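You operate a simulated robot arm through the tools that you are given. There is no shell and no other tool. Be economical: measure what you need, move in short steps, check, and stop when the job is done.

You run a simulated robot arm. Do the job below in one go: nothing can be reset, and whatever is moved stays where it is left.

TASK
Cap both bare nuts on the ring and turn the orange and green indicators to their marks.
Fine: grey cap by the lamp jig, orange cap by the brush; leave the white cap and the yellow indicator.

Only the result counts: the job must be done as asked and must still hold three seconds after the hand-in. Knocking over, shifting, dropping, spilling or breaking anything else fails it. A push-on lid holds only when it is set on centred and level and pressed home; a screw cap is set on level and turned clockwise until tight.

THE ROBOT
A 6-joint arm with a two-finger parallel gripper, fixed in place. Base frame: the origin is at the foot of the arm, x ahead of it, y to its left, z up; the work surface is at about z = 0. Lengths are in cm, angles in rad, forces in N, time in s.
With the tool pointing down near the work surface it reaches from about 12 to 50 cm from the base axis. Its first joint turns from -1.257 to 1.257 rad. Payload 0.65 kg.
The tool frame sits at the grasp point between the pads (the TCP): z along the fingers, y along the line on which they close. The tips reach 2.5 cm beyond it. The gripper opens to 7.6 cm. The fingers are 1.8 cm wide and 1 cm thick; the gripper's body (3.6 by 7.8 cm) begins 4.5 cm behind the TCP.
Orientation is that of the tool frame in the base frame, as [roll, pitch, yaw] about the fixed x, y, z axes, in that order (R = Rz(yaw) Ry(pitch) Rx(roll)). With the fingers straight down and closing along the base's y, the tool's x points along the base's -x, its y along +y and its z along -z.

THE INTERFACE
- The arm moves only by the tool jog_arm. Its argument "deltas" is one flat list of numbers, 7 for each row, row after row: the shift along the tool's x, y, z in mm, then the turn, a rotation vector about the tool's x, y, z in rad, then the finger opening in mm, from 0 to 76. In form: [tx, ty, tz, rx, ry, rz, fingers, tx, ty, tz, rx, ry, rz, fingers, ...]. A call has 1 to 8 rows; each row is the pose to reach, as a shift and turn from the pose commanded when the call began, along the tool's axes at that moment. Each row takes 0.2 s and may step no farther than 5 cm and 0.15 rad from the row before; otherwise, or with a gripper value out of range, the whole call is refused. A pose out of reach is approached as far as the arm can. The call stops where the force on the tool passes 40 N (or 10 N more than at its start, if that is more) or the arm is blocked; 0.2 s more then pass. Each finger travels about 10.8 cm/s and halts on what it meets, pressing with about 24 N; the grip force reading is that of the motor and also rises with nothing between the fingers. The clock runs only during rows and for 0.2 s after the last one: add rows that repeat a pose to give the fingers time. The reply holds the time, the measured pose of the TCP, the force on the tool along the base axes, the opening and the grip force, in the units named above and with some noise, with the torque about the TCP (base axes, N m) and any sound that the robot's microphone picked up.
- Cameras (640 x 400 px; columns grow to the right, rows downward): "scene" is fixed at [2.29, 24.93, 42.85]; the picture's right is [-0.97, -0.25, 0.00], its down [-0.09, 0.34, -0.94] and it looks along [0.23, -0.91, -0.35] (base axes); focal length 242 px, centre (320, 200). "wrist" rides on the gripper at [5.8, 1.1, -8.1] in the tool frame; the picture's right is [-0.18, 0.98, 0.00], its down [-0.75, -0.14, -0.64] and it looks along [-0.63, -0.12, 0.77] (tool axes); focal length 243 px, centre (320, 200). There is no depth. A picture from a camera that has moved, and an enlarged one, comes with that camera's place and axes in the base frame and with its lens.
- snapshot(camera): a new picture of that camera. No time passes.
- close_up(camera, box): a new picture of the part [left, top, right, bottom] of that camera's present view, enlarged. No time passes.
- hand_in(): hands the job in; it is judged then, once.

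Go step by step. Nothing tells you positions but the pictures and the camera data: compare them with the known pose of the tool, close in by small moves and look again before you grip or let go. The budget is 120 turns and 68 pictures, counting those below and the enlarged ones. Unless the task says otherwise, let go and move clear before handing in, and close with one line.

The tools are called as name(argument=value, ...) on one line, values as JSON. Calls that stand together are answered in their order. jog_arm: Moves the arm, as the interface text tells. Its arguments: {"type":"object","properties":{"deltas":{"type":"array","items":{"type":"number"}}},"required":["deltas"]} The other tools are called the same way: snapshot (camera) takes a picture; close_up (camera, box) takes an enlarged picture of a part of a camera's view; hand_in () hands the job in.

At the start:

```text
time: 0.0
ee_pos: [19.93, -15.21, 32.46]
ee_rot: [3.141, 0.001, 3.141]
ft_force: [-0.4, -0.6, -0.2]
wrist_torque: [-0.03, 0.0, -0.04]
width: 7.6
gripper_force: 0.0
```

scene: 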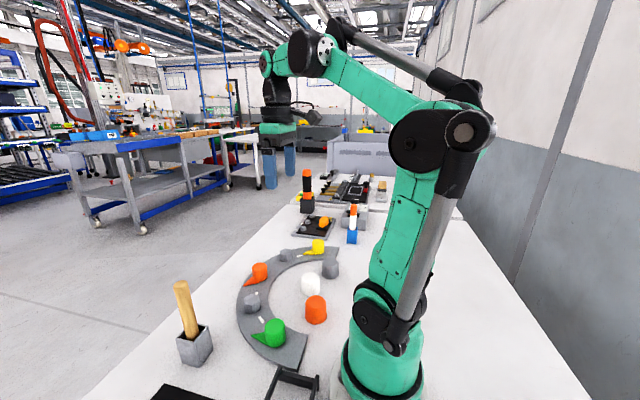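
wrist: 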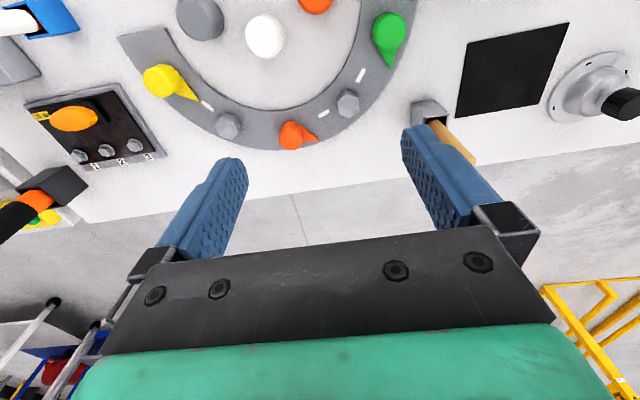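

I see a C-shaped ring with two bare nuts and three indicators (yellow, orange, green), and loose grey, white and orange caps inside it. I'll take enlarged pictures to measure these.

close_up(camera="scene", box=[220, 220, 380, 380])

close_up(camera="wrist", box=[100, 0, 460, 180])

close_up(camera="scene", box=[280, 160, 400, 250])

```text
2.50 times, centred on (300, 300) of scene
camera zoom: at [2.29, 24.93, 42.85], right [-0.97, -0.25, 0.0], down [-0.09, 0.34, -0.94], along [0.23, -0.91, -0.35], focal length 605 px, centre (370, -50)
```

zoom: 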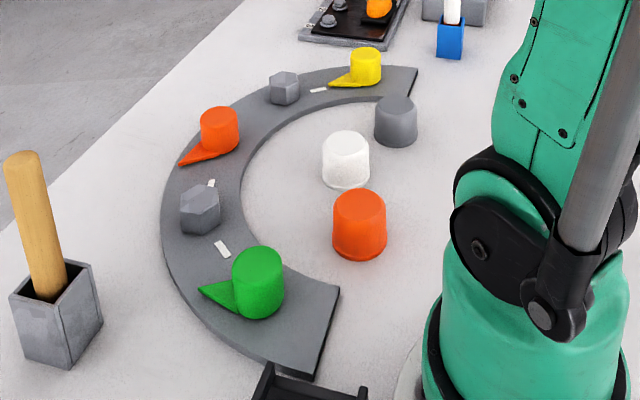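

```text
1.78 times, centred on (280, 90) of wrist
camera zoom: at [14.25, -14.13, 40.59], right [0.18, 0.98, 0.0], down [0.75, -0.14, 0.64], along [0.63, -0.12, -0.77], focal length 431 px, centre (391, 396)
```

zoom: 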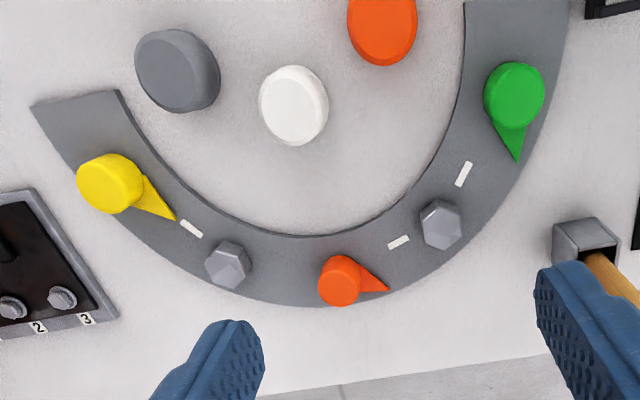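

```text
4.44 times, centred on (340, 205) of scene
camera zoom: at [2.29, 24.93, 42.85], right [-0.97, -0.25, 0.0], down [-0.09, 0.34, -0.94], along [0.23, -0.91, -0.35], focal length 1076 px, centre (231, 178)
```

zoom: 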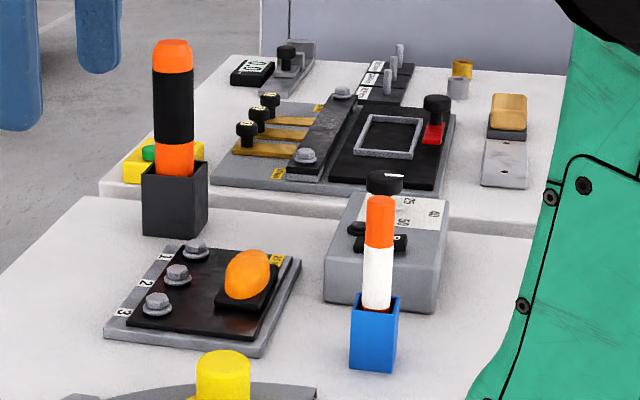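

The measurements put the orange cap near (13.7,-14.7), the grey cap near (13.5,-29), nut B near (27.5,-12.5) and nut A near (27.6,-32.3). I'll move above the orange cap for a closer look.

jog_arm(deltas=[15, 1, 42, 0, 0, 0, 76, 31, 2, 85, 0, 0, 0, 76, 46, 4, 127, 0, 0, 0, 76, 62, 5, 170, 0, 0, 0, 76])

snapshot(camera="wrist")

```text
time: 1.0
ee_pos: [13.8, -14.56, 15.35]
ee_rot: [3.141, 0.0, 3.141]
ft_force: [0.0, -0.5, 1.4]
wrist_torque: [-0.03, 0.0, 0.0]
width: 7.6
gripper_force: 0.0
```

```text
62 pictures are left
camera wrist: at [8.04, -13.59, 23.48], right [0.18, 0.98, 0.0], down [0.75, -0.14, 0.64], along [0.63, -0.12, -0.77], focal length 243 px, centre (320, 200)
```

wrist: 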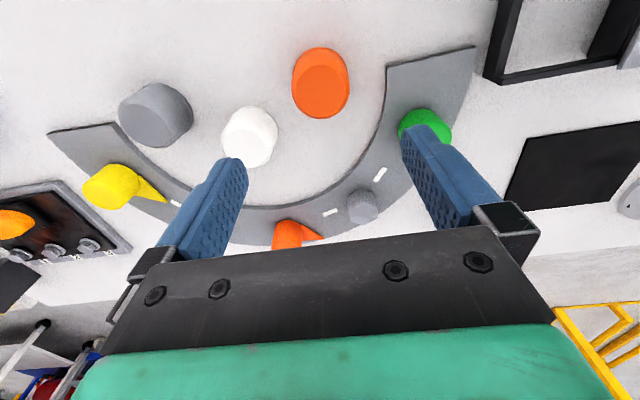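

The orange cap is near column 320, ahead of the camera. I'll enlarge this view for accuracy.

close_up(camera="wrist", box=[80, 20, 480, 270])

close_up(camera="wrist", box=[260, 30, 420, 130])

close_up(camera="scene", box=[230, 230, 350, 370])

```text
1.60 times, centred on (280, 145) of wrist
camera zoom: at [8.04, -13.59, 23.48], right [0.18, 0.98, 0.0], down [0.75, -0.14, 0.64], along [0.63, -0.12, -0.77], focal length 388 px, centre (384, 288)
```

zoom: 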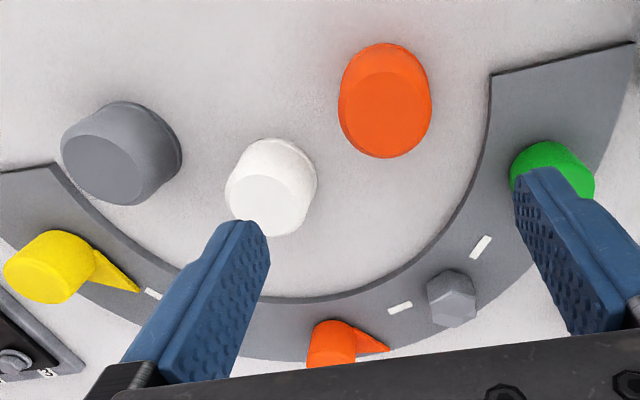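

```text
4.00 times, centred on (340, 80) of wrist
camera zoom: at [8.04, -13.59, 23.48], right [0.18, 0.98, 0.0], down [0.75, -0.14, 0.64], along [0.63, -0.12, -0.77], focal length 970 px, centre (240, 680)
```

zoom: 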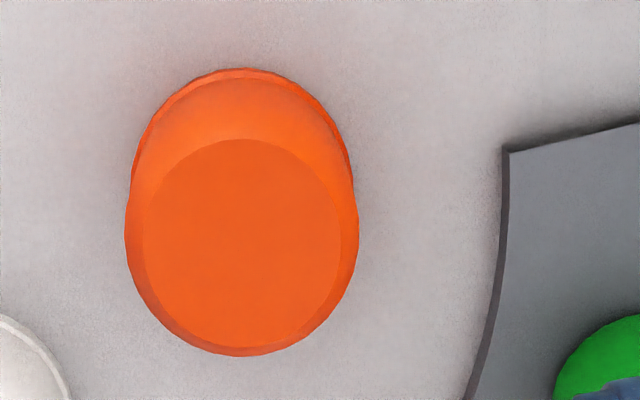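

```text
2.86 times, centred on (290, 300) of scene
camera zoom: at [2.29, 24.93, 42.85], right [-0.97, -0.25, 0.0], down [-0.09, 0.34, -0.94], along [0.23, -0.91, -0.35], focal length 691 px, centre (406, -86)
```

zoom: 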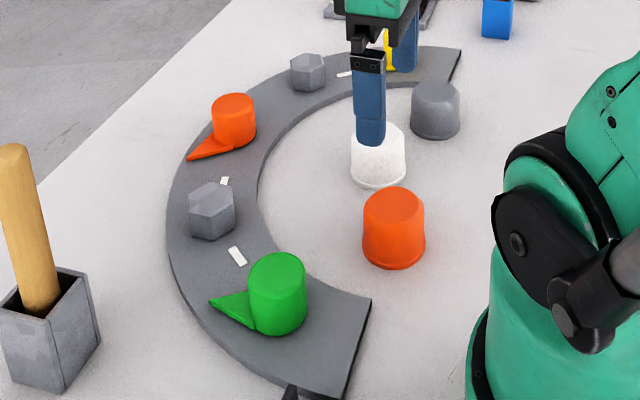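

The orange cap is about 3.8 tall and 4.8 wide, with its centre near (13.4,-14.5). I'll descend to just above it and check.

jog_arm(deltas=[3, 1, 42, 0, 0, 0, 76, 3, 1, 82, 0, 0, 0, 76, 3, 1, 82, 0, 0, 0, 76])

snapshot(camera="wrist")

```text
time: 1.8
ee_pos: [13.57, -14.53, 7.22]
ee_rot: [-3.141, 0.002, -3.141]
ft_force: [0.3, 0.2, -0.9]
wrist_torque: [0.01, 0.0, 0.04]
width: 7.6
gripper_force: 0.0
```

```text
58 pictures are left
camera wrist: at [7.81, -13.58, 15.35], right [0.18, 0.98, 0.0], down [0.75, -0.14, 0.64], along [0.63, -0.12, -0.77], focal length 243 px, centre (320, 200)
```

wrist: 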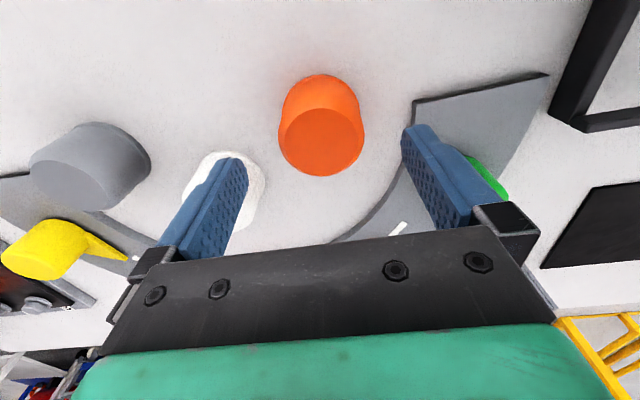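

Now I'll enlarge the top face to check how well it is centred under the tool.

close_up(camera="wrist", box=[224, 60, 416, 180])

```text
3.33 times, centred on (320, 120) of wrist
camera zoom: at [7.81, -13.58, 15.35], right [0.18, 0.98, 0.0], down [0.75, -0.14, 0.64], along [0.63, -0.12, -0.77], focal length 809 px, centre (320, 467)
```

zoom: 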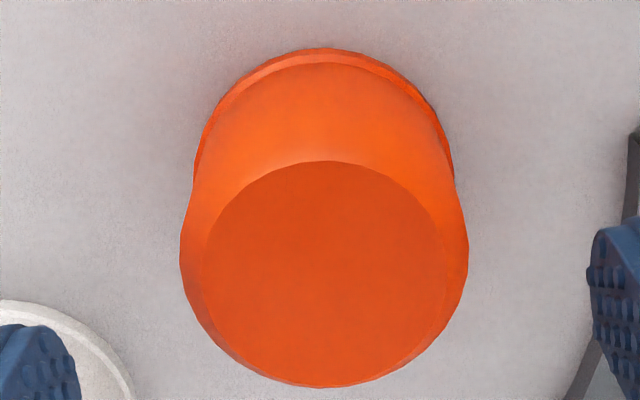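

The cap is within about 1–2 mm of the tool axis. I'll descend and grip it.

jog_arm(deltas=[1.5, 0.5, 20, 0, 0, 0, 76, 1.5, 0.5, 38, 0, 0, 0, 76, 1.5, 0.5, 38, 0, 0, 0, 76, 1.5, 0.5, 38, 0, 0, 0, 60, 1.5, 0.5, 38, 0, 0, 0, 30, 1.5, 0.5, 38, 0, 0, 0, 30])

```text
time: 3.2
ee_pos: [13.42, -14.52, 3.58]
ee_rot: [-3.141, 0.0, -3.14]
ft_force: [0.4, -0.3, -0.1]
wrist_torque: [0.0, 0.0, 0.0]
width: 5.27
gripper_force: 23.7
```

It gripped at 5.27. I'll lift and verify the cap comes along level.

jog_arm(deltas=[0, 0, -15, 0, 0, 0, 30, 0, 0, -40, 0, 0, 0, 30, 0, 0, -70, 0, 0, 0, 30])

snapshot(camera="wrist")

close_up(camera="scene", box=[220, 180, 400, 360])

```text
time: 4.0
ee_pos: [13.34, -14.49, 10.49]
ee_rot: [-3.142, -0.003, -3.141]
ft_force: [-0.4, -0.9, -0.6]
wrist_torque: [0.02, 0.0, 0.03]
width: 2.96
gripper_force: 0.1
```

```text
56 pictures are left
camera wrist: at [7.68, -13.49, 18.66], right [0.18, 0.98, 0.0], down [0.75, -0.14, 0.64], along [0.63, -0.12, -0.77], focal length 243 px, centre (320, 200)
```

wrist: 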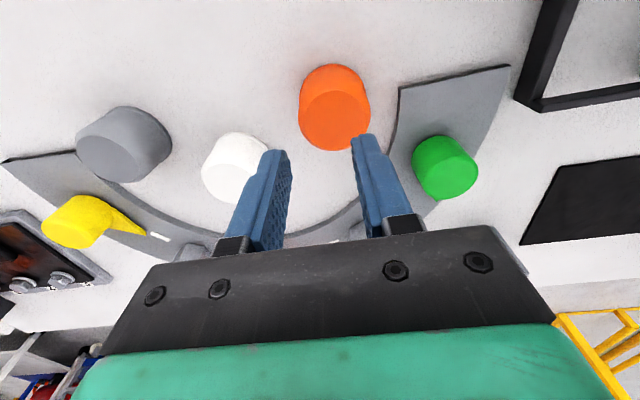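

```text
2.22 times, centred on (310, 270) of scene
camera zoom: at [2.29, 24.93, 42.85], right [-0.97, -0.25, 0.0], down [-0.09, 0.34, -0.94], along [0.23, -0.91, -0.35], focal length 538 px, centre (342, 44)
```

zoom: 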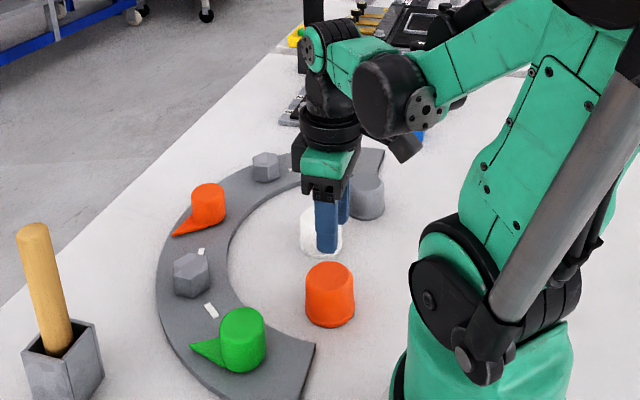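

The cap slipped out of the grip and sits about 1 cm further along +y. I'll look at its profile and pose again.

close_up(camera="scene", box=[290, 280, 354, 330])

close_up(camera="wrist", box=[224, 50, 416, 170])

```text
8.00 times, centred on (322, 305) of scene
camera zoom: at [2.29, 24.93, 42.85], right [-0.97, -0.25, 0.0], down [-0.09, 0.34, -0.94], along [0.23, -0.91, -0.35], focal length 1936 px, centre (304, -640)
```

zoom: 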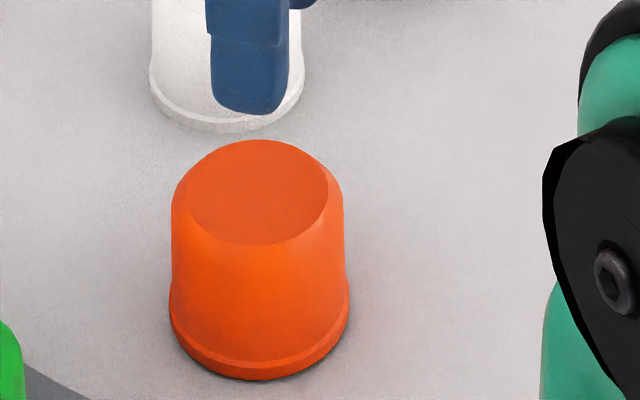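

```text
3.33 times, centred on (320, 110) of wrist
camera zoom: at [7.68, -13.49, 18.66], right [0.18, 0.98, 0.0], down [0.75, -0.14, 0.64], along [0.63, -0.12, -0.77], focal length 809 px, centre (320, 500)
```

zoom: 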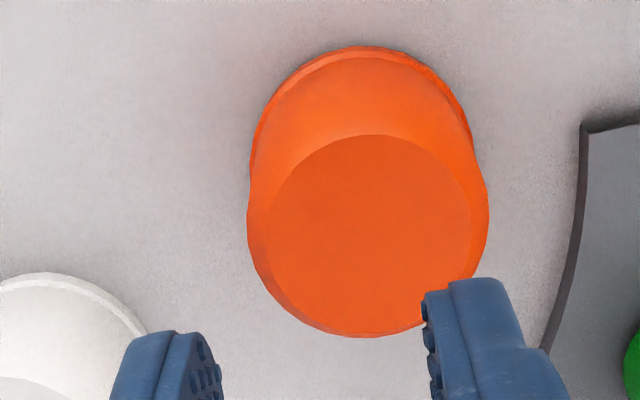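

The walls are straight above a flange, so the tips must have caught on the flange edge and slid off. I'll re-centre on the cap and grip higher this time.

jog_arm(deltas=[-1, 5, 0, 0, 0, 0, 64, -2, 9.3, 20, 0, 0, 0, 64, -2, 9.3, 34, 0, 0, 0, 64, -2, 9.3, 34, 0, 0, 0, 64])

close_up(camera="wrist", box=[200, 60, 456, 220])

```text
time: 5.0
ee_pos: [13.56, -13.56, 7.08]
ee_rot: [-3.14, 0.0, 3.141]
ft_force: [-0.4, 0.2, 0.2]
wrist_torque: [0.01, 0.03, 0.0]
width: 6.4
gripper_force: 0.1
```

```text
2.50 times, centred on (328, 140) of wrist
camera zoom: at [7.85, -12.52, 15.22], right [0.18, 0.98, 0.0], down [0.75, -0.14, 0.64], along [0.63, -0.12, -0.77], focal length 606 px, centre (300, 350)
```

zoom: 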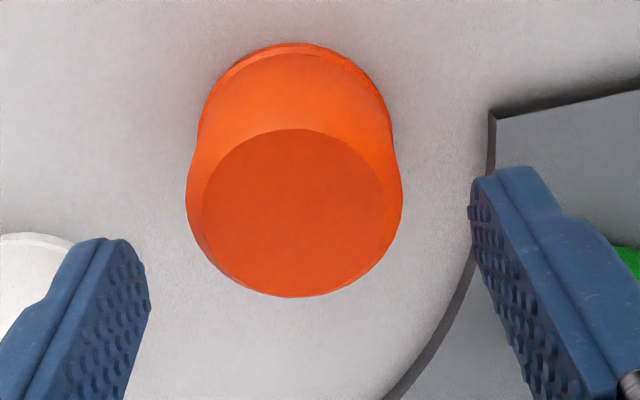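

Centred to within 1.5 mm. I'll descend to z≈4.2 and grip the straight wall.

jog_arm(deltas=[0.5, -1.3, 15, 0, 0, 0, 64, 0.5, -1.3, 28.5, 0, 0, 0, 64, 0.5, -1.3, 28.5, 0, 0, 0, 64, 0.5, -1.3, 28.5, 0, 0, 0, 54, 0.5, -1.3, 28.5, 0, 0, 0, 46, 0.5, -1.3, 28.5, 0, 0, 0, 40, 0.5, -1.3, 28.5, 0, 0, 0, 40])

snapshot(camera="wrist")

```text
time: 6.6
ee_pos: [13.62, -13.64, 4.17]
ee_rot: [-3.141, 0.0, -3.141]
ft_force: [-0.2, 0.7, -0.5]
wrist_torque: [0.02, -0.01, -0.01]
width: 5.15
gripper_force: 24.1
```

```text
51 pictures are left
camera wrist: at [7.83, -12.63, 12.35], right [0.18, 0.98, 0.0], down [0.75, -0.14, 0.64], along [0.63, -0.12, -0.77], focal length 243 px, centre (320, 200)
```

wrist: 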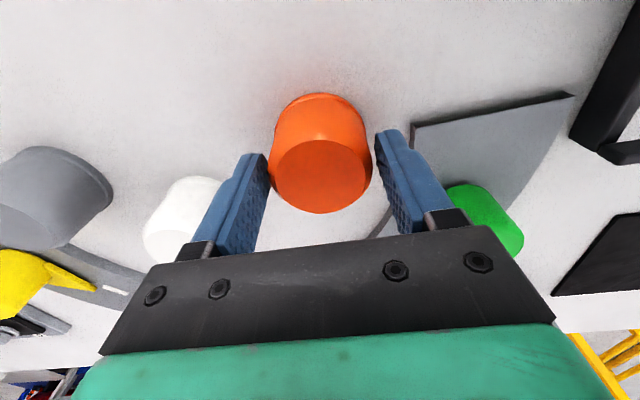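

The grip stopped at 5.15, which looks like contact with the wall. I'll lift a little and check.

jog_arm(deltas=[0, 0, -3, 0, 0, 0, 30, 0, 0, -8, 0, 0, 0, 30, 0, 0, -14, 0, 0, 0, 30, 0, 0, -20, 0, 0, 0, 30])

snapshot(camera="wrist")

```text
time: 7.6
ee_pos: [13.53, -13.7, 6.27]
ee_rot: [-3.141, 0.0, -3.14]
ft_force: [0.0, 0.0, -1.2]
wrist_torque: [-0.02, 0.01, -0.01]
width: 5.17
gripper_force: 24.1
```

```text
50 pictures are left
camera wrist: at [7.77, -12.64, 14.33], right [0.18, 0.98, 0.0], down [0.75, -0.14, 0.64], along [0.63, -0.12, -0.77], focal length 243 px, centre (320, 200)
```

wrist: 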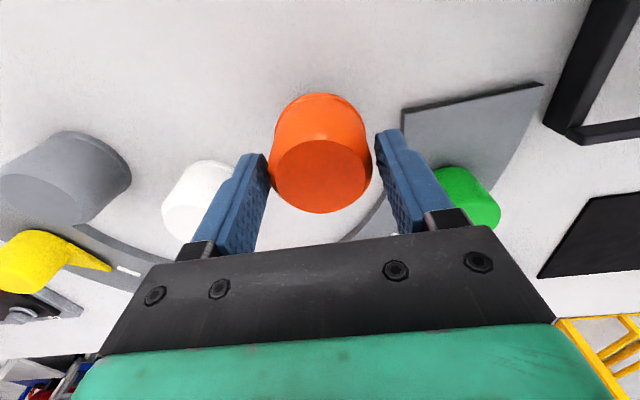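

The cap is held level. I'll raise it and move to a viewing pose near nut B, offset so the nut isn't hidden.

jog_arm(deltas=[0, 0, -45, 0, 0, 0, 30, -25, -6, -80, 0, 0, 0, 30, -65, -14, -88, 0, 0, 0, 30, -108, -24, -88, 0, 0, 0, 30, -150, -33, -88, 0, 0, 0, 30, -150, -33, -88, 0, 0, 0, 30])

snapshot(camera="wrist")

```text
time: 9.0
ee_pos: [28.63, -16.99, 15.0]
ee_rot: [-3.142, -0.001, -3.141]
ft_force: [0.0, 0.5, 0.0]
wrist_torque: [0.0, -0.02, 0.02]
width: 5.18
gripper_force: 24.3
```

```text
49 pictures are left
camera wrist: at [22.93, -15.95, 23.09], right [0.18, 0.98, 0.0], down [0.75, -0.14, 0.64], along [0.63, -0.12, -0.77], focal length 243 px, centre (320, 200)
```

wrist: 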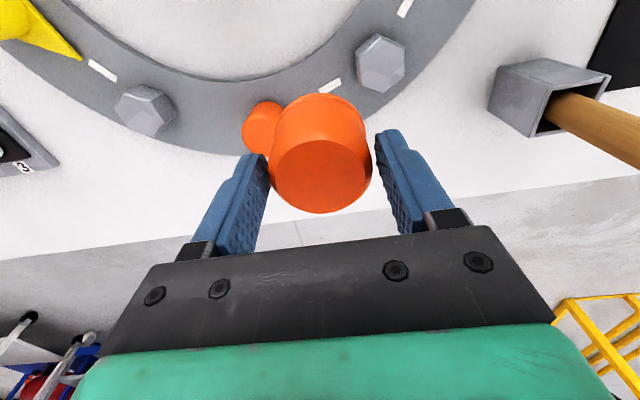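

close_up(camera="wrist", box=[300, 0, 460, 100])

close_up(camera="scene", box=[232, 280, 296, 320])

```text
4.00 times, centred on (380, 50) of wrist
camera zoom: at [22.93, -15.95, 23.09], right [0.18, 0.98, 0.0], down [0.75, -0.14, 0.64], along [0.63, -0.12, -0.77], focal length 970 px, centre (80, 800)
```

zoom: 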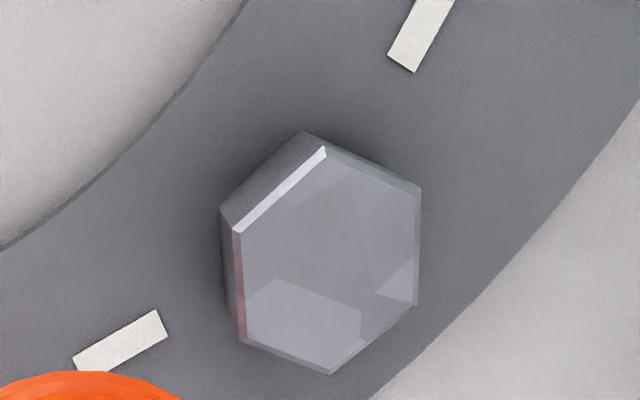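

```text
10.00 times, centred on (264, 300) of scene
camera zoom: at [2.29, 24.93, 42.85], right [-0.97, -0.25, 0.0], down [-0.09, 0.34, -0.94], along [0.23, -0.91, -0.35], focal length 2420 px, centre (880, -800)
```

zoom: 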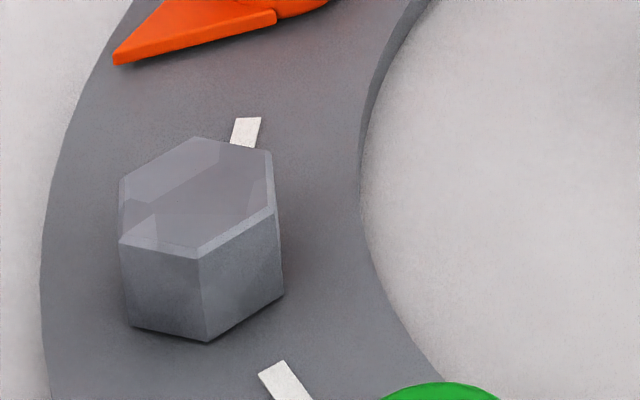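

Nut B's top is near (27.5,-12.2) with its top face at about z=3.2. I'll move above it and recheck relative to the held cap.

jog_arm(deltas=[6, 24, -10, 0, 0, 0, 30, 12, 48.6, -30, 0, 0, 0, 30, 12, 48.6, -30, 0, 0, 0, 30])

close_up(camera="wrist", box=[208, 30, 432, 220])

```text
time: 9.8
ee_pos: [27.29, -12.11, 18.08]
ee_rot: [-3.142, 0.0, 3.141]
ft_force: [0.7, 0.4, -0.5]
wrist_torque: [-0.03, -0.01, 0.0]
width: 5.18
gripper_force: 24.4
```

```text
2.11 times, centred on (320, 125) of wrist
camera zoom: at [21.63, -11.05, 26.19], right [0.18, 0.98, 0.0], down [0.75, -0.14, 0.64], along [0.63, -0.12, -0.77], focal length 511 px, centre (320, 358)
```

zoom: 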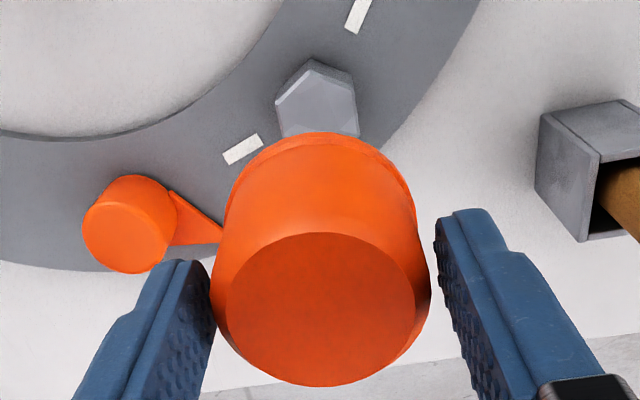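

The alignment is close. I'll enlarge the nut to refine it.

close_up(camera="wrist", box=[288, 50, 352, 90])

```text
10.00 times, centred on (320, 70) of wrist
camera zoom: at [21.63, -11.05, 26.19], right [0.18, 0.98, 0.0], down [0.75, -0.14, 0.64], along [0.63, -0.12, -0.77], focal length 2426 px, centre (320, 1500)
```

zoom: 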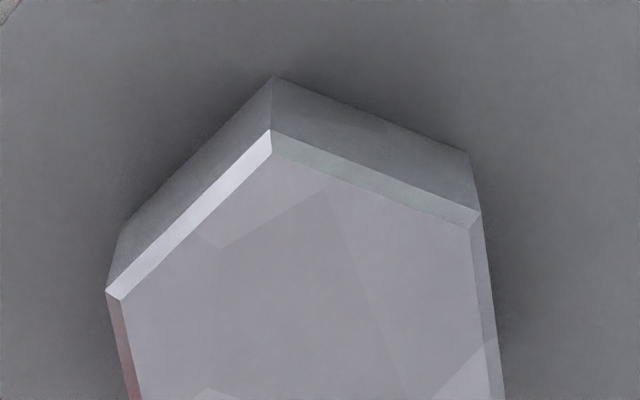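

Cap and nut are aligned to within about 1 mm. I'll descend to just above the nut and check from the scene camera.

jog_arm(deltas=[-0.9, -0.9, 30, 0, 0, 0, 30, -0.9, -0.9, 65, 0, 0, 0, 30, -0.9, -0.9, 98, 0, 0, 0, 30, -0.9, -0.9, 98, 0, 0, 0, 30])

close_up(camera="scene", box=[220, 240, 316, 330])

```text
time: 10.8
ee_pos: [27.37, -12.18, 8.21]
ee_rot: [3.14, -0.001, 3.142]
ft_force: [0.3, 0.2, -0.8]
wrist_torque: [0.0, -0.01, 0.03]
width: 5.17
gripper_force: 24.1
```

```text
4.44 times, centred on (268, 285) of scene
camera zoom: at [2.29, 24.93, 42.85], right [-0.97, -0.25, 0.0], down [-0.09, 0.34, -0.94], along [0.23, -0.91, -0.35], focal length 1076 px, centre (551, -178)
```

zoom: 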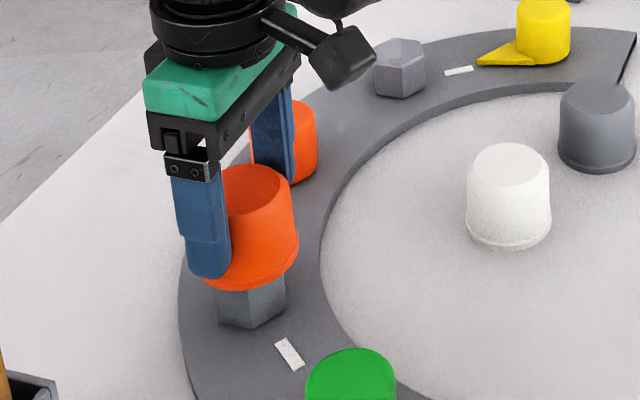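

The cap looks well centred over the nut. I'll lower slowly.

jog_arm(deltas=[0, 0, 5, 0, 0, 0, 30, 0, 0, 10, 0, 0, 0, 30, 0, 0, 15, 0, 0, 0, 30, 0, 0, 19, 0, 0, 0, 30, 0, 0, 23, 0, 0, 0, 30])

close_up(camera="scene", box=[220, 240, 316, 330])

```text
time: 12.0
ee_pos: [27.36, -12.18, 5.9]
ee_rot: [-3.141, 0.001, 3.14]
ft_force: [-1.0, -0.5, 0.0]
wrist_torque: [-0.02, -0.01, -0.02]
width: 5.17
gripper_force: 23.9
```

```text
4.44 times, centred on (268, 285) of scene
camera zoom: at [2.29, 24.93, 42.85], right [-0.97, -0.25, 0.0], down [-0.09, 0.34, -0.94], along [0.23, -0.91, -0.35], focal length 1076 px, centre (551, -178)
```

zoom: 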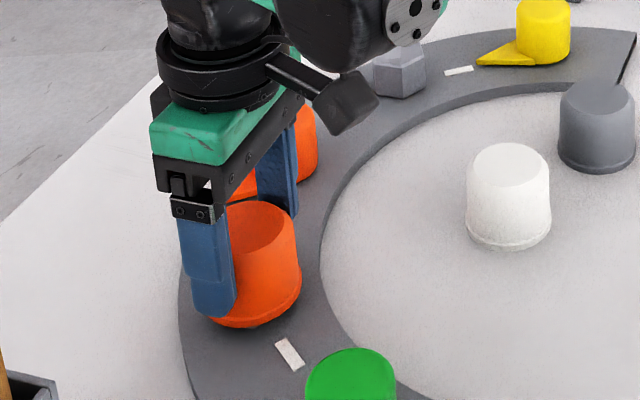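

The cap slid over the nut freely. I'll continue until it resists.

jog_arm(deltas=[0, 0, 3, 0, 0, 0, 30, 0, 0, 6, 0, 0, 0, 30, 0, 0, 9, 0, 0, 0, 30, 0, 0, 12, 0, 0, 0, 30, 0, 0, 15, 0, 0, 0, 30])

```text
time: 13.2
ee_pos: [27.4, -12.23, 4.46]
ee_rot: [-3.141, 0.003, -3.142]
ft_force: [1.8, 2.8, 20.3]
wrist_torque: [0.09, -0.04, 0.05]
width: 5.23
gripper_force: 24.3
```

Resistance is at 20 N now. I'll press a bit further to seat it.

jog_arm(deltas=[0, 0, 2, 0, 0, 0, 30, 0, 0, 4, 0, 0, 0, 30, 0, 0, 6, 0, 0, 0, 30])

close_up(camera="scene", box=[220, 240, 316, 330])

```text
time: 14.0
ee_pos: [27.3, -12.25, 3.7]
ee_rot: [-3.141, 0.001, 3.141]
ft_force: [-0.2, 3.5, 20.9]
wrist_torque: [0.13, -0.01, 0.06]
width: 5.3
gripper_force: 24.4
```

```text
4.44 times, centred on (268, 285) of scene
camera zoom: at [2.28, 24.93, 42.85], right [-0.97, -0.25, 0.0], down [-0.09, 0.34, -0.94], along [0.23, -0.91, -0.35], focal length 1076 px, centre (551, -178)
```

zoom: 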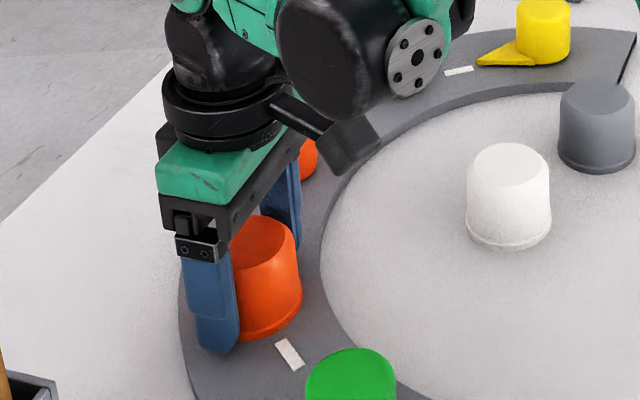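

The fingers are now sliding down the cap wall. I'll release, rise, and look before pressing from the top with closed fingers.

jog_arm(deltas=[0, 0, 0, 0, 0, 0, 62, 0, 0, 0, 0, 0, 0, 62, 0, 0, -30, 0, 0, 0, 62, 0, 0, -60, 0, 0, 0, 62])

close_up(camera="wrist", box=[208, 40, 432, 180])

close_up(camera="scene", box=[232, 260, 312, 320])

```text
time: 15.0
ee_pos: [27.41, -12.25, 9.76]
ee_rot: [3.141, -0.001, -3.141]
ft_force: [-0.2, 0.2, 0.2]
wrist_torque: [-0.02, 0.0, 0.01]
width: 6.19
gripper_force: 0.1
```

```text
2.86 times, centred on (320, 110) of wrist
camera zoom: at [21.64, -11.17, 17.92], right [0.18, 0.98, 0.0], down [0.75, -0.14, 0.64], along [0.63, -0.12, -0.77], focal length 693 px, centre (320, 457)
```

zoom: 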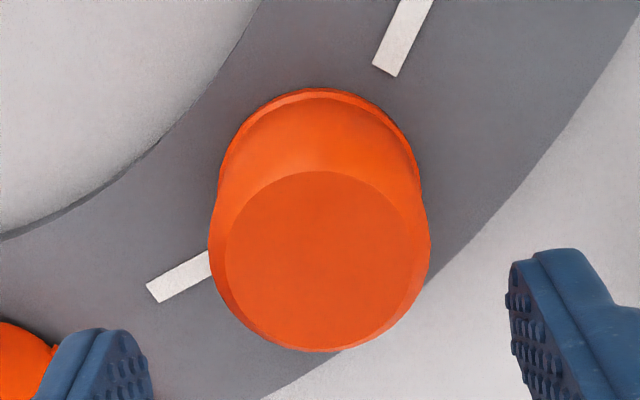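

```text
6.67 times, centred on (272, 290) of scene
camera zoom: at [2.29, 24.93, 42.85], right [-0.97, -0.25, 0.0], down [-0.09, 0.34, -0.94], along [0.23, -0.91, -0.35], focal length 1613 px, centre (640, -400)
```

zoom: 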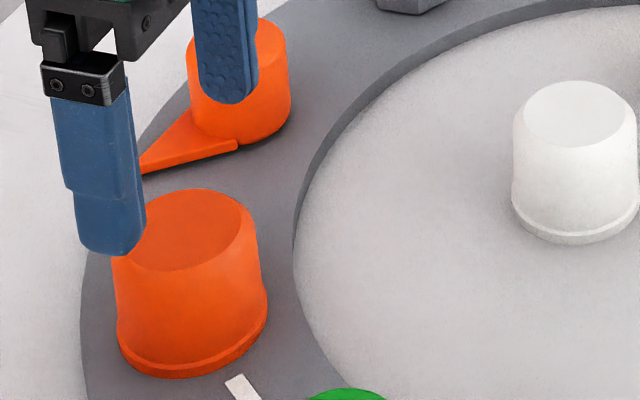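

The cap sits on the nut. I'll close the fingers and press on the top centre.

jog_arm(deltas=[-1.5, 0, 0, 0, 0, 0, 0, -1.5, 0, 0, 0, 0, 0, 0, -1.5, 0, 16, 0, 0, 0, 0, -1.5, 0, 22, 0, 0, 0, 0, -1.5, 0, 26, 0, 0, 0, 0, -1.5, 0, 30, 0, 0, 0, 0, -1.5, 0, 34, 0, 0, 0, 0, -1.5, 0, 37, 0, 0, 0, 0])

```text
time: 16.3
ee_pos: [27.49, -12.1, 7.2]
ee_rot: [3.141, -0.001, -3.142]
ft_force: [-0.1, 2.5, 25.8]
wrist_torque: [0.03, 0.02, -0.05]
width: 0.01
gripper_force: 23.3
stopped in row 6: the force on the tool passed its limit at 71 N (the readings are from after the stop); the commanded pose is now the measured one
```

A 71 N press with the tips stopping at z≈4.7 suggests the cap is fully home. I'll rise and check it.

jog_arm(deltas=[0, 0, -30, 0, 0, 0, 0, 0, 0, -75, 0, 0, 0, 40, 0, 0, -110, 0, 0, 0, 76])

close_up(camera="scene", box=[232, 260, 312, 320])

snapshot(camera="wrist")

```text
time: 17.1
ee_pos: [27.41, -12.26, 18.23]
ee_rot: [-3.14, -0.001, -3.141]
ft_force: [-0.2, -0.6, -0.1]
wrist_torque: [0.03, -0.01, 0.0]
width: 7.61
gripper_force: 0.0
```

```text
6.67 times, centred on (272, 290) of scene
camera zoom: at [2.29, 24.93, 42.85], right [-0.97, -0.25, 0.0], down [-0.09, 0.34, -0.94], along [0.23, -0.91, -0.35], focal length 1613 px, centre (640, -400)
```

zoom: 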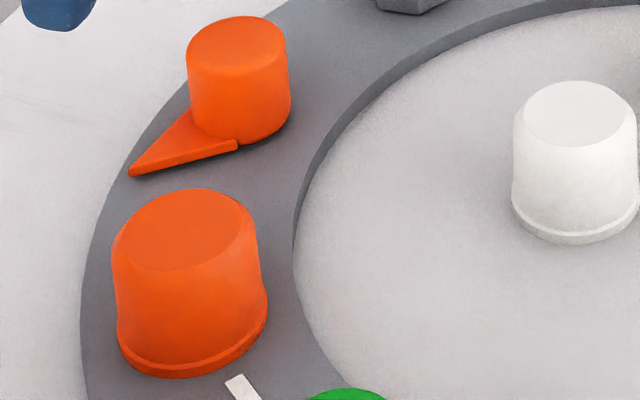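

```text
38 pictures are left
camera wrist: at [21.83, -11.24, 26.3], right [0.18, 0.98, 0.0], down [0.75, -0.14, 0.64], along [0.63, -0.12, -0.77], focal length 243 px, centre (320, 200)
```

wrist: 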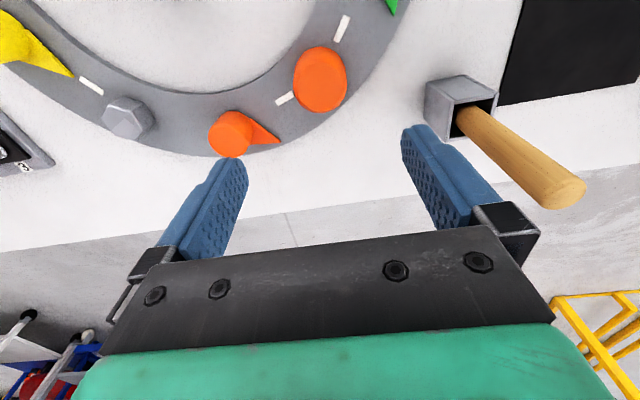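

The orange cap is home and level. Next I'll move over the grey cap.

jog_arm(deltas=[28, -34, 0, 0, 0, 0, 76, 56, -67, 10, 0, 0, 0, 76, 84, -101, 25, 0, 0, 0, 76, 112, -135, 45, 0, 0, 0, 76, 139, -168, 65, 0, 0, 0, 76, 139, -168, 65, 0, 0, 0, 76])

snapshot(camera="wrist")

```text
time: 18.5
ee_pos: [13.59, -29.02, 11.58]
ee_rot: [-3.141, 0.001, -3.141]
ft_force: [-0.1, -0.6, -0.9]
wrist_torque: [0.01, 0.02, 0.02]
width: 7.61
gripper_force: 0.0
```

```text
37 pictures are left
camera wrist: at [7.79, -28.04, 19.7], right [0.18, 0.98, 0.0], down [0.75, -0.14, 0.64], along [0.63, -0.12, -0.77], focal length 243 px, centre (320, 200)
```

wrist: 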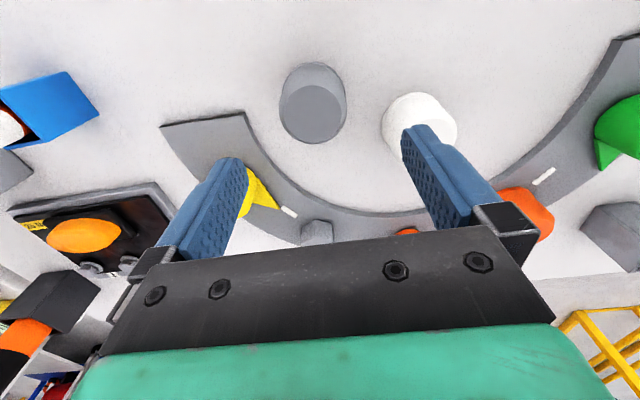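

The grey cap is offset about 5 mm along -y. I'll correct that, descend to just above it and check.

jog_arm(deltas=[1, -5, 20, 0, 0, 0, 62, 1, -5, 45, 0, 0, 0, 62, 1, -5, 45, 0, 0, 0, 62])

close_up(camera="wrist", box=[200, 60, 456, 220])

```text
time: 19.3
ee_pos: [13.51, -29.53, 7.08]
ee_rot: [3.142, 0.0, -3.14]
ft_force: [-0.4, -1.1, -0.1]
wrist_torque: [0.02, 0.01, -0.02]
width: 6.22
gripper_force: 0.2
```

```text
2.50 times, centred on (328, 140) of wrist
camera zoom: at [7.81, -28.49, 15.19], right [0.18, 0.98, 0.0], down [0.75, -0.14, 0.64], along [0.63, -0.12, -0.77], focal length 606 px, centre (300, 350)
```

zoom: 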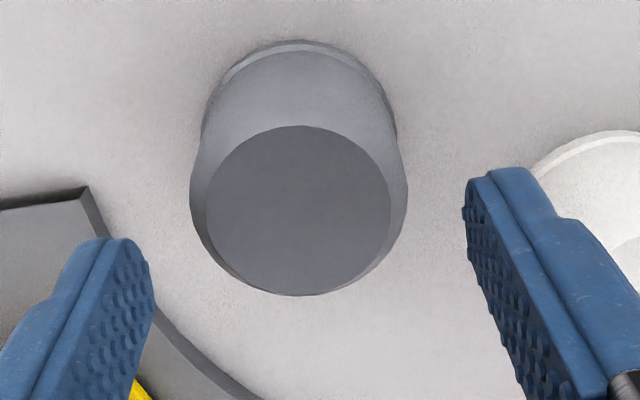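

Centred. I'll descend, grip at z≈4.2, and lift.

jog_arm(deltas=[0.5, -0.3, 15, 0, 0, 0, 62, 0.5, -0.3, 28.5, 0, 0, 0, 62, 0.5, -0.3, 28.5, 0, 0, 0, 62, 0.5, -0.3, 28.5, 0, 0, 0, 54, 0.5, -0.3, 28.5, 0, 0, 0, 46, 0.5, -0.3, 28.5, 0, 0, 0, 30, 0.5, -0.3, 28.5, 0, 0, 0, 30])

jog_arm(deltas=[0, 0, -3, 0, 0, 0, 30, 0, 0, -8, 0, 0, 0, 30, 0, 0, -20, 0, 0, 0, 30, 0, 0, -50, 0, 0, 0, 30])

snapshot(camera="wrist")

```text
time: 20.9
ee_pos: [13.5, -29.44, 4.35]
ee_rot: [3.14, -0.001, -3.141]
ft_force: [-0.3, 0.0, -0.7]
wrist_torque: [0.01, -0.01, -0.02]
width: 5.2
gripper_force: 24.0
```

```text
time: 21.9
ee_pos: [13.52, -29.48, 9.19]
ee_rot: [3.141, 0.0, -3.141]
ft_force: [0.7, 0.4, -0.4]
wrist_torque: [0.04, 0.04, 0.0]
width: 5.17
gripper_force: 24.2
```

```text
35 pictures are left
camera wrist: at [7.81, -28.5, 17.41], right [0.18, 0.98, 0.0], down [0.75, -0.14, 0.64], along [0.63, -0.12, -0.77], focal length 243 px, centre (320, 200)
```

wrist: 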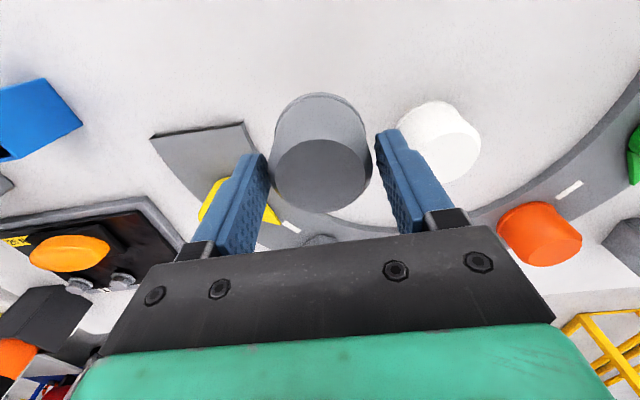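

The grey cap is held. I'll move it above nut A.

jog_arm(deltas=[0, 0, -45, 0, 0, 0, 30, -25, -6, -80, 0, 0, 0, 30, -65, -12, -88, 0, 0, 0, 30, -105, -18, -88, 0, 0, 0, 30, -140, -24, -88, 0, 0, 0, 30, -140, -24, -88, 0, 0, 0, 30])

snapshot(camera="wrist")

close_up(camera="wrist", box=[288, 50, 352, 90])

```text
time: 23.3
ee_pos: [27.68, -32.03, 18.16]
ee_rot: [-3.141, -0.001, 3.141]
ft_force: [0.2, -0.7, -0.5]
wrist_torque: [0.01, -0.03, 0.0]
width: 5.17
gripper_force: 24.3
```

```text
34 pictures are left
camera wrist: at [21.88, -31.02, 26.21], right [0.18, 0.98, 0.0], down [0.75, -0.14, 0.64], along [0.63, -0.12, -0.77], focal length 243 px, centre (320, 200)
```

wrist: 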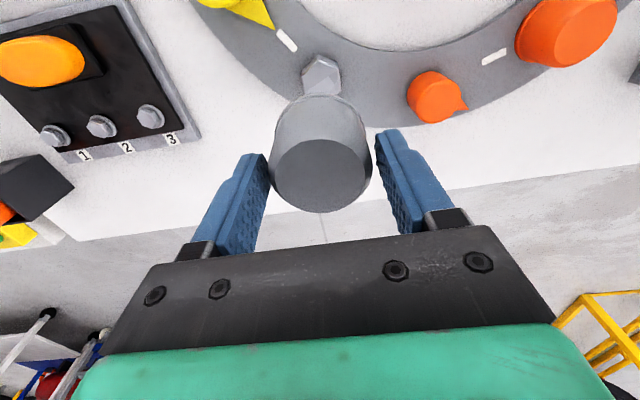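

```text
10.00 times, centred on (320, 70) of wrist
camera zoom: at [21.88, -31.02, 26.21], right [0.18, 0.98, 0.0], down [0.75, -0.14, 0.64], along [0.63, -0.12, -0.77], focal length 2426 px, centre (320, 1500)
```

zoom: 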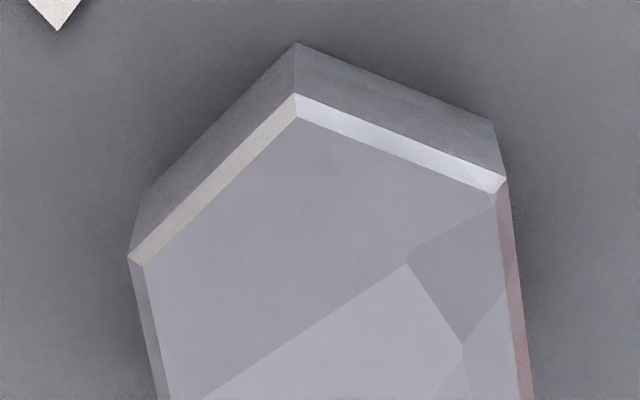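

I'll compare the held cap's place in the hand with the earlier orange one.

close_up(camera="wrist", box=[208, 30, 432, 220])

```text
2.11 times, centred on (320, 125) of wrist
camera zoom: at [21.88, -31.02, 26.21], right [0.18, 0.98, 0.0], down [0.75, -0.14, 0.64], along [0.63, -0.12, -0.77], focal length 511 px, centre (320, 358)
```

zoom: 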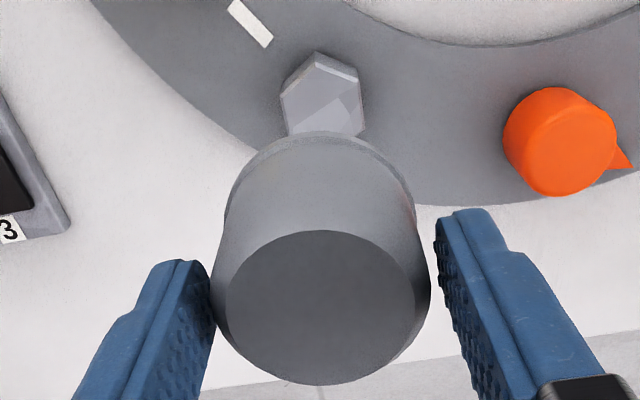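

The nut offset from the cap is about (-0.8,+1.7) mm. I'll correct it and descend to just above the nut.

jog_arm(deltas=[0.8, 1.7, 30, 0, 0, 0, 30, 0.8, 1.7, 65, 0, 0, 0, 30, 0.8, 1.7, 98, 0, 0, 0, 30, 0.8, 1.7, 98, 0, 0, 0, 30])

close_up(camera="scene", box=[250, 200, 330, 260])

```text
time: 24.3
ee_pos: [27.36, -31.65, 8.23]
ee_rot: [3.141, 0.0, -3.141]
ft_force: [-0.8, -0.5, -0.6]
wrist_torque: [-0.03, -0.04, -0.01]
width: 5.17
gripper_force: 24.4
```

```text
6.67 times, centred on (290, 230) of scene
camera zoom: at [2.29, 24.93, 42.85], right [-0.97, -0.25, 0.0], down [-0.09, 0.34, -0.94], along [0.23, -0.91, -0.35], focal length 1613 px, centre (520, 0)
```

zoom: 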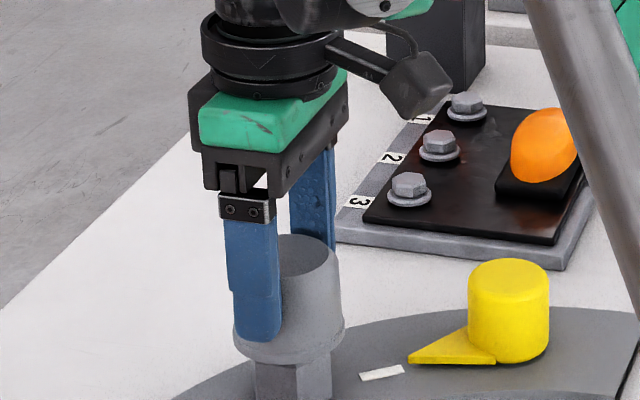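

The cap looks centred over the nut. I'll lower slowly.

jog_arm(deltas=[0, 0, 5, 0, 0, 0, 30, 0, 0, 10, 0, 0, 0, 30, 0, 0, 15, 0, 0, 0, 30, 0, 0, 20, 0, 0, 0, 30, 0, 0, 25, 0, 0, 0, 30, 0, 0, 30, 0, 0, 0, 30, 0, 0, 35, 0, 0, 0, 30, 0, 0, 38, 0, 0, 0, 30])

close_up(camera="scene", box=[250, 200, 330, 260])

```text
time: 26.1
ee_pos: [27.4, -31.79, 4.62]
ee_rot: [3.139, 0.001, -3.141]
ft_force: [-0.5, 2.9, 21.5]
wrist_torque: [0.1, 0.0, 0.04]
width: 5.26
gripper_force: 24.0
```

```text
6.67 times, centred on (290, 230) of scene
camera zoom: at [2.28, 24.94, 42.85], right [-0.97, -0.25, 0.0], down [-0.09, 0.34, -0.94], along [0.23, -0.91, -0.35], focal length 1613 px, centre (520, 0)
```

zoom: 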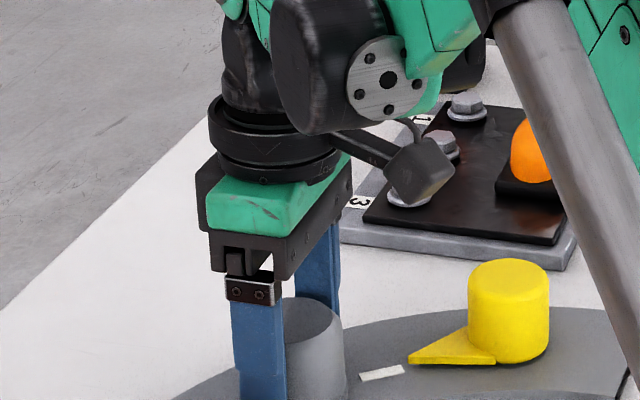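

Same behaviour as the first cap. I'll release, rise, and press from the top with closed fingers.

jog_arm(deltas=[0, 0, 0, 0, 0, 0, 62, 0, 0, 0, 0, 0, 0, 62, 0, 0, -26, 0, 0, 0, 62, 0, 0, -52, 0, 0, 0, 62, -1, 0, -52, 0, 0, 0, 0, -1, 0, -52, 0, 0, 0, 0])

jog_arm(deltas=[0, 0, 16, 0, 0, 0, 0, 0, 0, 22, 0, 0, 0, 0, 0, 0, 26, 0, 0, 0, 0, 0, 0, 30, 0, 0, 0, 0, 0, 0, 34, 0, 0, 0, 0, 0, 0, 37, 0, 0, 0, 0])

```text
time: 27.5
ee_pos: [27.49, -31.73, 9.6]
ee_rot: [-3.141, 0.0, -3.141]
ft_force: [0.8, -0.1, -0.3]
wrist_torque: [0.0, -0.02, 0.01]
width: 0.0
gripper_force: 23.8
```

```text
time: 28.4
ee_pos: [27.45, -31.79, 7.31]
ee_rot: [3.14, -0.002, 3.142]
ft_force: [-1.0, 1.4, 16.8]
wrist_torque: [0.02, -0.01, 0.0]
width: 0.0
gripper_force: 24.3
stopped in row 4: the force on the tool passed its limit at 58 N (the readings are from after the stop); the commanded pose is now the measured one
```

Stopped at z 7.31, versus 7.20 for the other cap. I'll press once more to be sure.

jog_arm(deltas=[0, 0, 2, 0, 0, 0, 0, 0, 0, 4, 0, 0, 0, 0, 0, 0, 6, 0, 0, 0, 0])

jog_arm(deltas=[0, 0, -30, 0, 0, 0, 0, 0, 0, -70, 0, 0, 0, 40, 0, 0, -100, 0, 0, 0, 76])

close_up(camera="scene", box=[228, 230, 308, 320])

```text
time: 28.8
ee_pos: [27.35, -31.7, 7.21]
ee_rot: [3.141, -0.002, 3.141]
ft_force: [-0.8, 0.4, 16.4]
wrist_torque: [0.0, -0.05, 0.0]
width: 0.0
gripper_force: 23.8
stopped in row 1: the force on the tool passed its limit at 48 N (the readings are from after the stop); the commanded pose is now the measured one
```

```text
time: 29.6
ee_pos: [27.44, -31.74, 17.17]
ee_rot: [-3.142, -0.003, -3.142]
ft_force: [0.3, -0.2, 0.1]
wrist_torque: [-0.02, -0.03, 0.03]
width: 7.58
gripper_force: 0.0
```

```text
4.44 times, centred on (268, 275) of scene
camera zoom: at [2.29, 24.93, 42.85], right [-0.97, -0.25, 0.0], down [-0.09, 0.34, -0.94], along [0.23, -0.91, -0.35], focal length 1076 px, centre (551, -133)
```

zoom: 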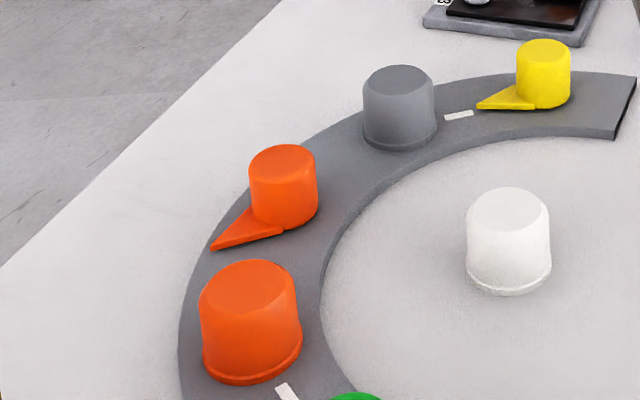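

Both caps are on. Next I'll move above the orange indicator to measure its pointer and mark.

jog_arm(deltas=[-10, 33, 0, 0, 0, 0, 76, -20, 66, 0, 0, 0, 0, 76, -29, 97, 10, 0, 0, 0, 76, -29, 97, 10, 0, 0, 0, 76])

close_up(camera="wrist", box=[240, 20, 432, 140])

```text
time: 30.6
ee_pos: [30.43, -22.07, 15.93]
ee_rot: [3.14, -0.001, -3.141]
ft_force: [0.6, 1.0, -0.5]
wrist_torque: [-0.02, -0.01, -0.04]
width: 7.6
gripper_force: 0.1
```

```text
3.33 times, centred on (336, 80) of wrist
camera zoom: at [24.7, -21.01, 24.2], right [0.18, 0.98, 0.0], down [0.75, -0.14, 0.64], along [0.63, -0.12, -0.77], focal length 809 px, centre (267, 600)
```

zoom: 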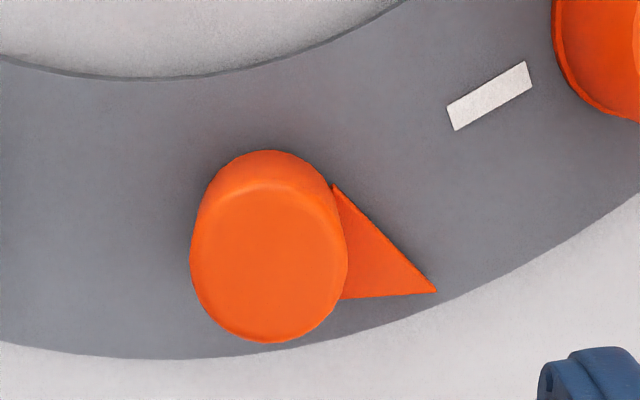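

The orange pointer is at about 59° and its mark at about 107°, so it needs roughly +48° from above. I'll descend to centre on its body.

jog_arm(deltas=[-2, 0, 40, 0, 0, 0, 64, -2, 0, 80, 0, 0, 0, 64, -2, 0, 80, 0, 0, 0, 64])

close_up(camera="wrist", box=[200, 60, 456, 220])

```text
time: 31.4
ee_pos: [30.64, -22.17, 8.09]
ee_rot: [3.138, -0.003, -3.141]
ft_force: [-0.6, -0.5, -0.3]
wrist_torque: [-0.01, 0.01, -0.01]
width: 6.41
gripper_force: 0.0
```

```text
2.50 times, centred on (328, 140) of wrist
camera zoom: at [24.94, -21.13, 16.22], right [0.18, 0.98, 0.0], down [0.75, -0.14, 0.64], along [0.63, -0.12, -0.77], focal length 606 px, centre (300, 350)
```

zoom: 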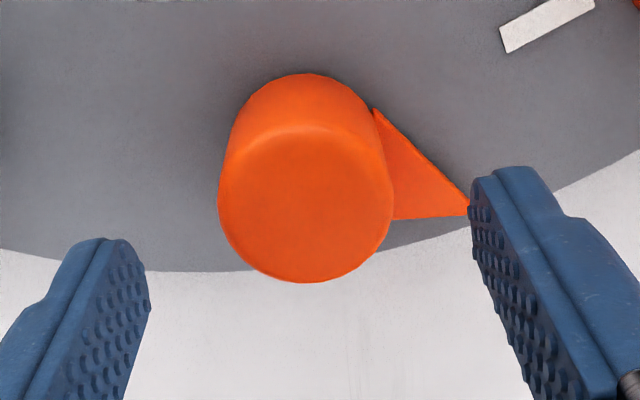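

The body is centred under the tool to within about 1 mm. I'll descend so the tips clear the pointer, and grip.

jog_arm(deltas=[-0.8, 1, 16, 0, 0, 0, 64, -0.8, 1, 32, 0, 0, 0, 64, -0.8, 1, 32, 0, 0, 0, 50, -0.8, 1, 32, 0, 0, 0, 40, -0.8, 1, 32, 0, 0, 0, 25, -0.8, 1, 32, 0, 0, 0, 25])

snapshot(camera="wrist")

```text
time: 32.8
ee_pos: [30.69, -21.95, 4.82]
ee_rot: [3.14, -0.001, -3.141]
ft_force: [1.4, -4.0, -11.4]
wrist_torque: [-0.65, -0.14, -0.02]
width: 3.75
gripper_force: 44.7
```

```text
26 pictures are left
camera wrist: at [25.02, -21.01, 13.02], right [0.18, 0.98, 0.0], down [0.75, -0.14, 0.64], along [0.63, -0.12, -0.77], focal length 243 px, centre (320, 200)
```

wrist: 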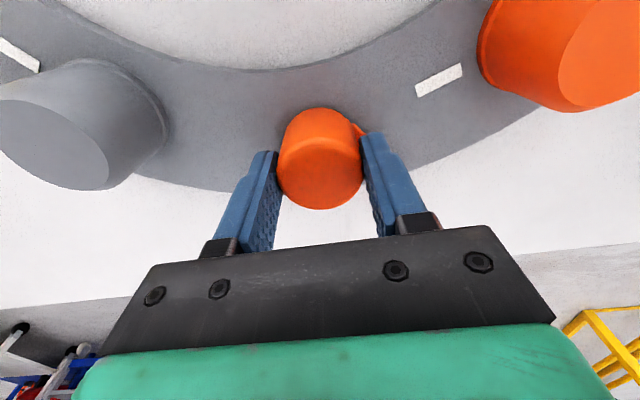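

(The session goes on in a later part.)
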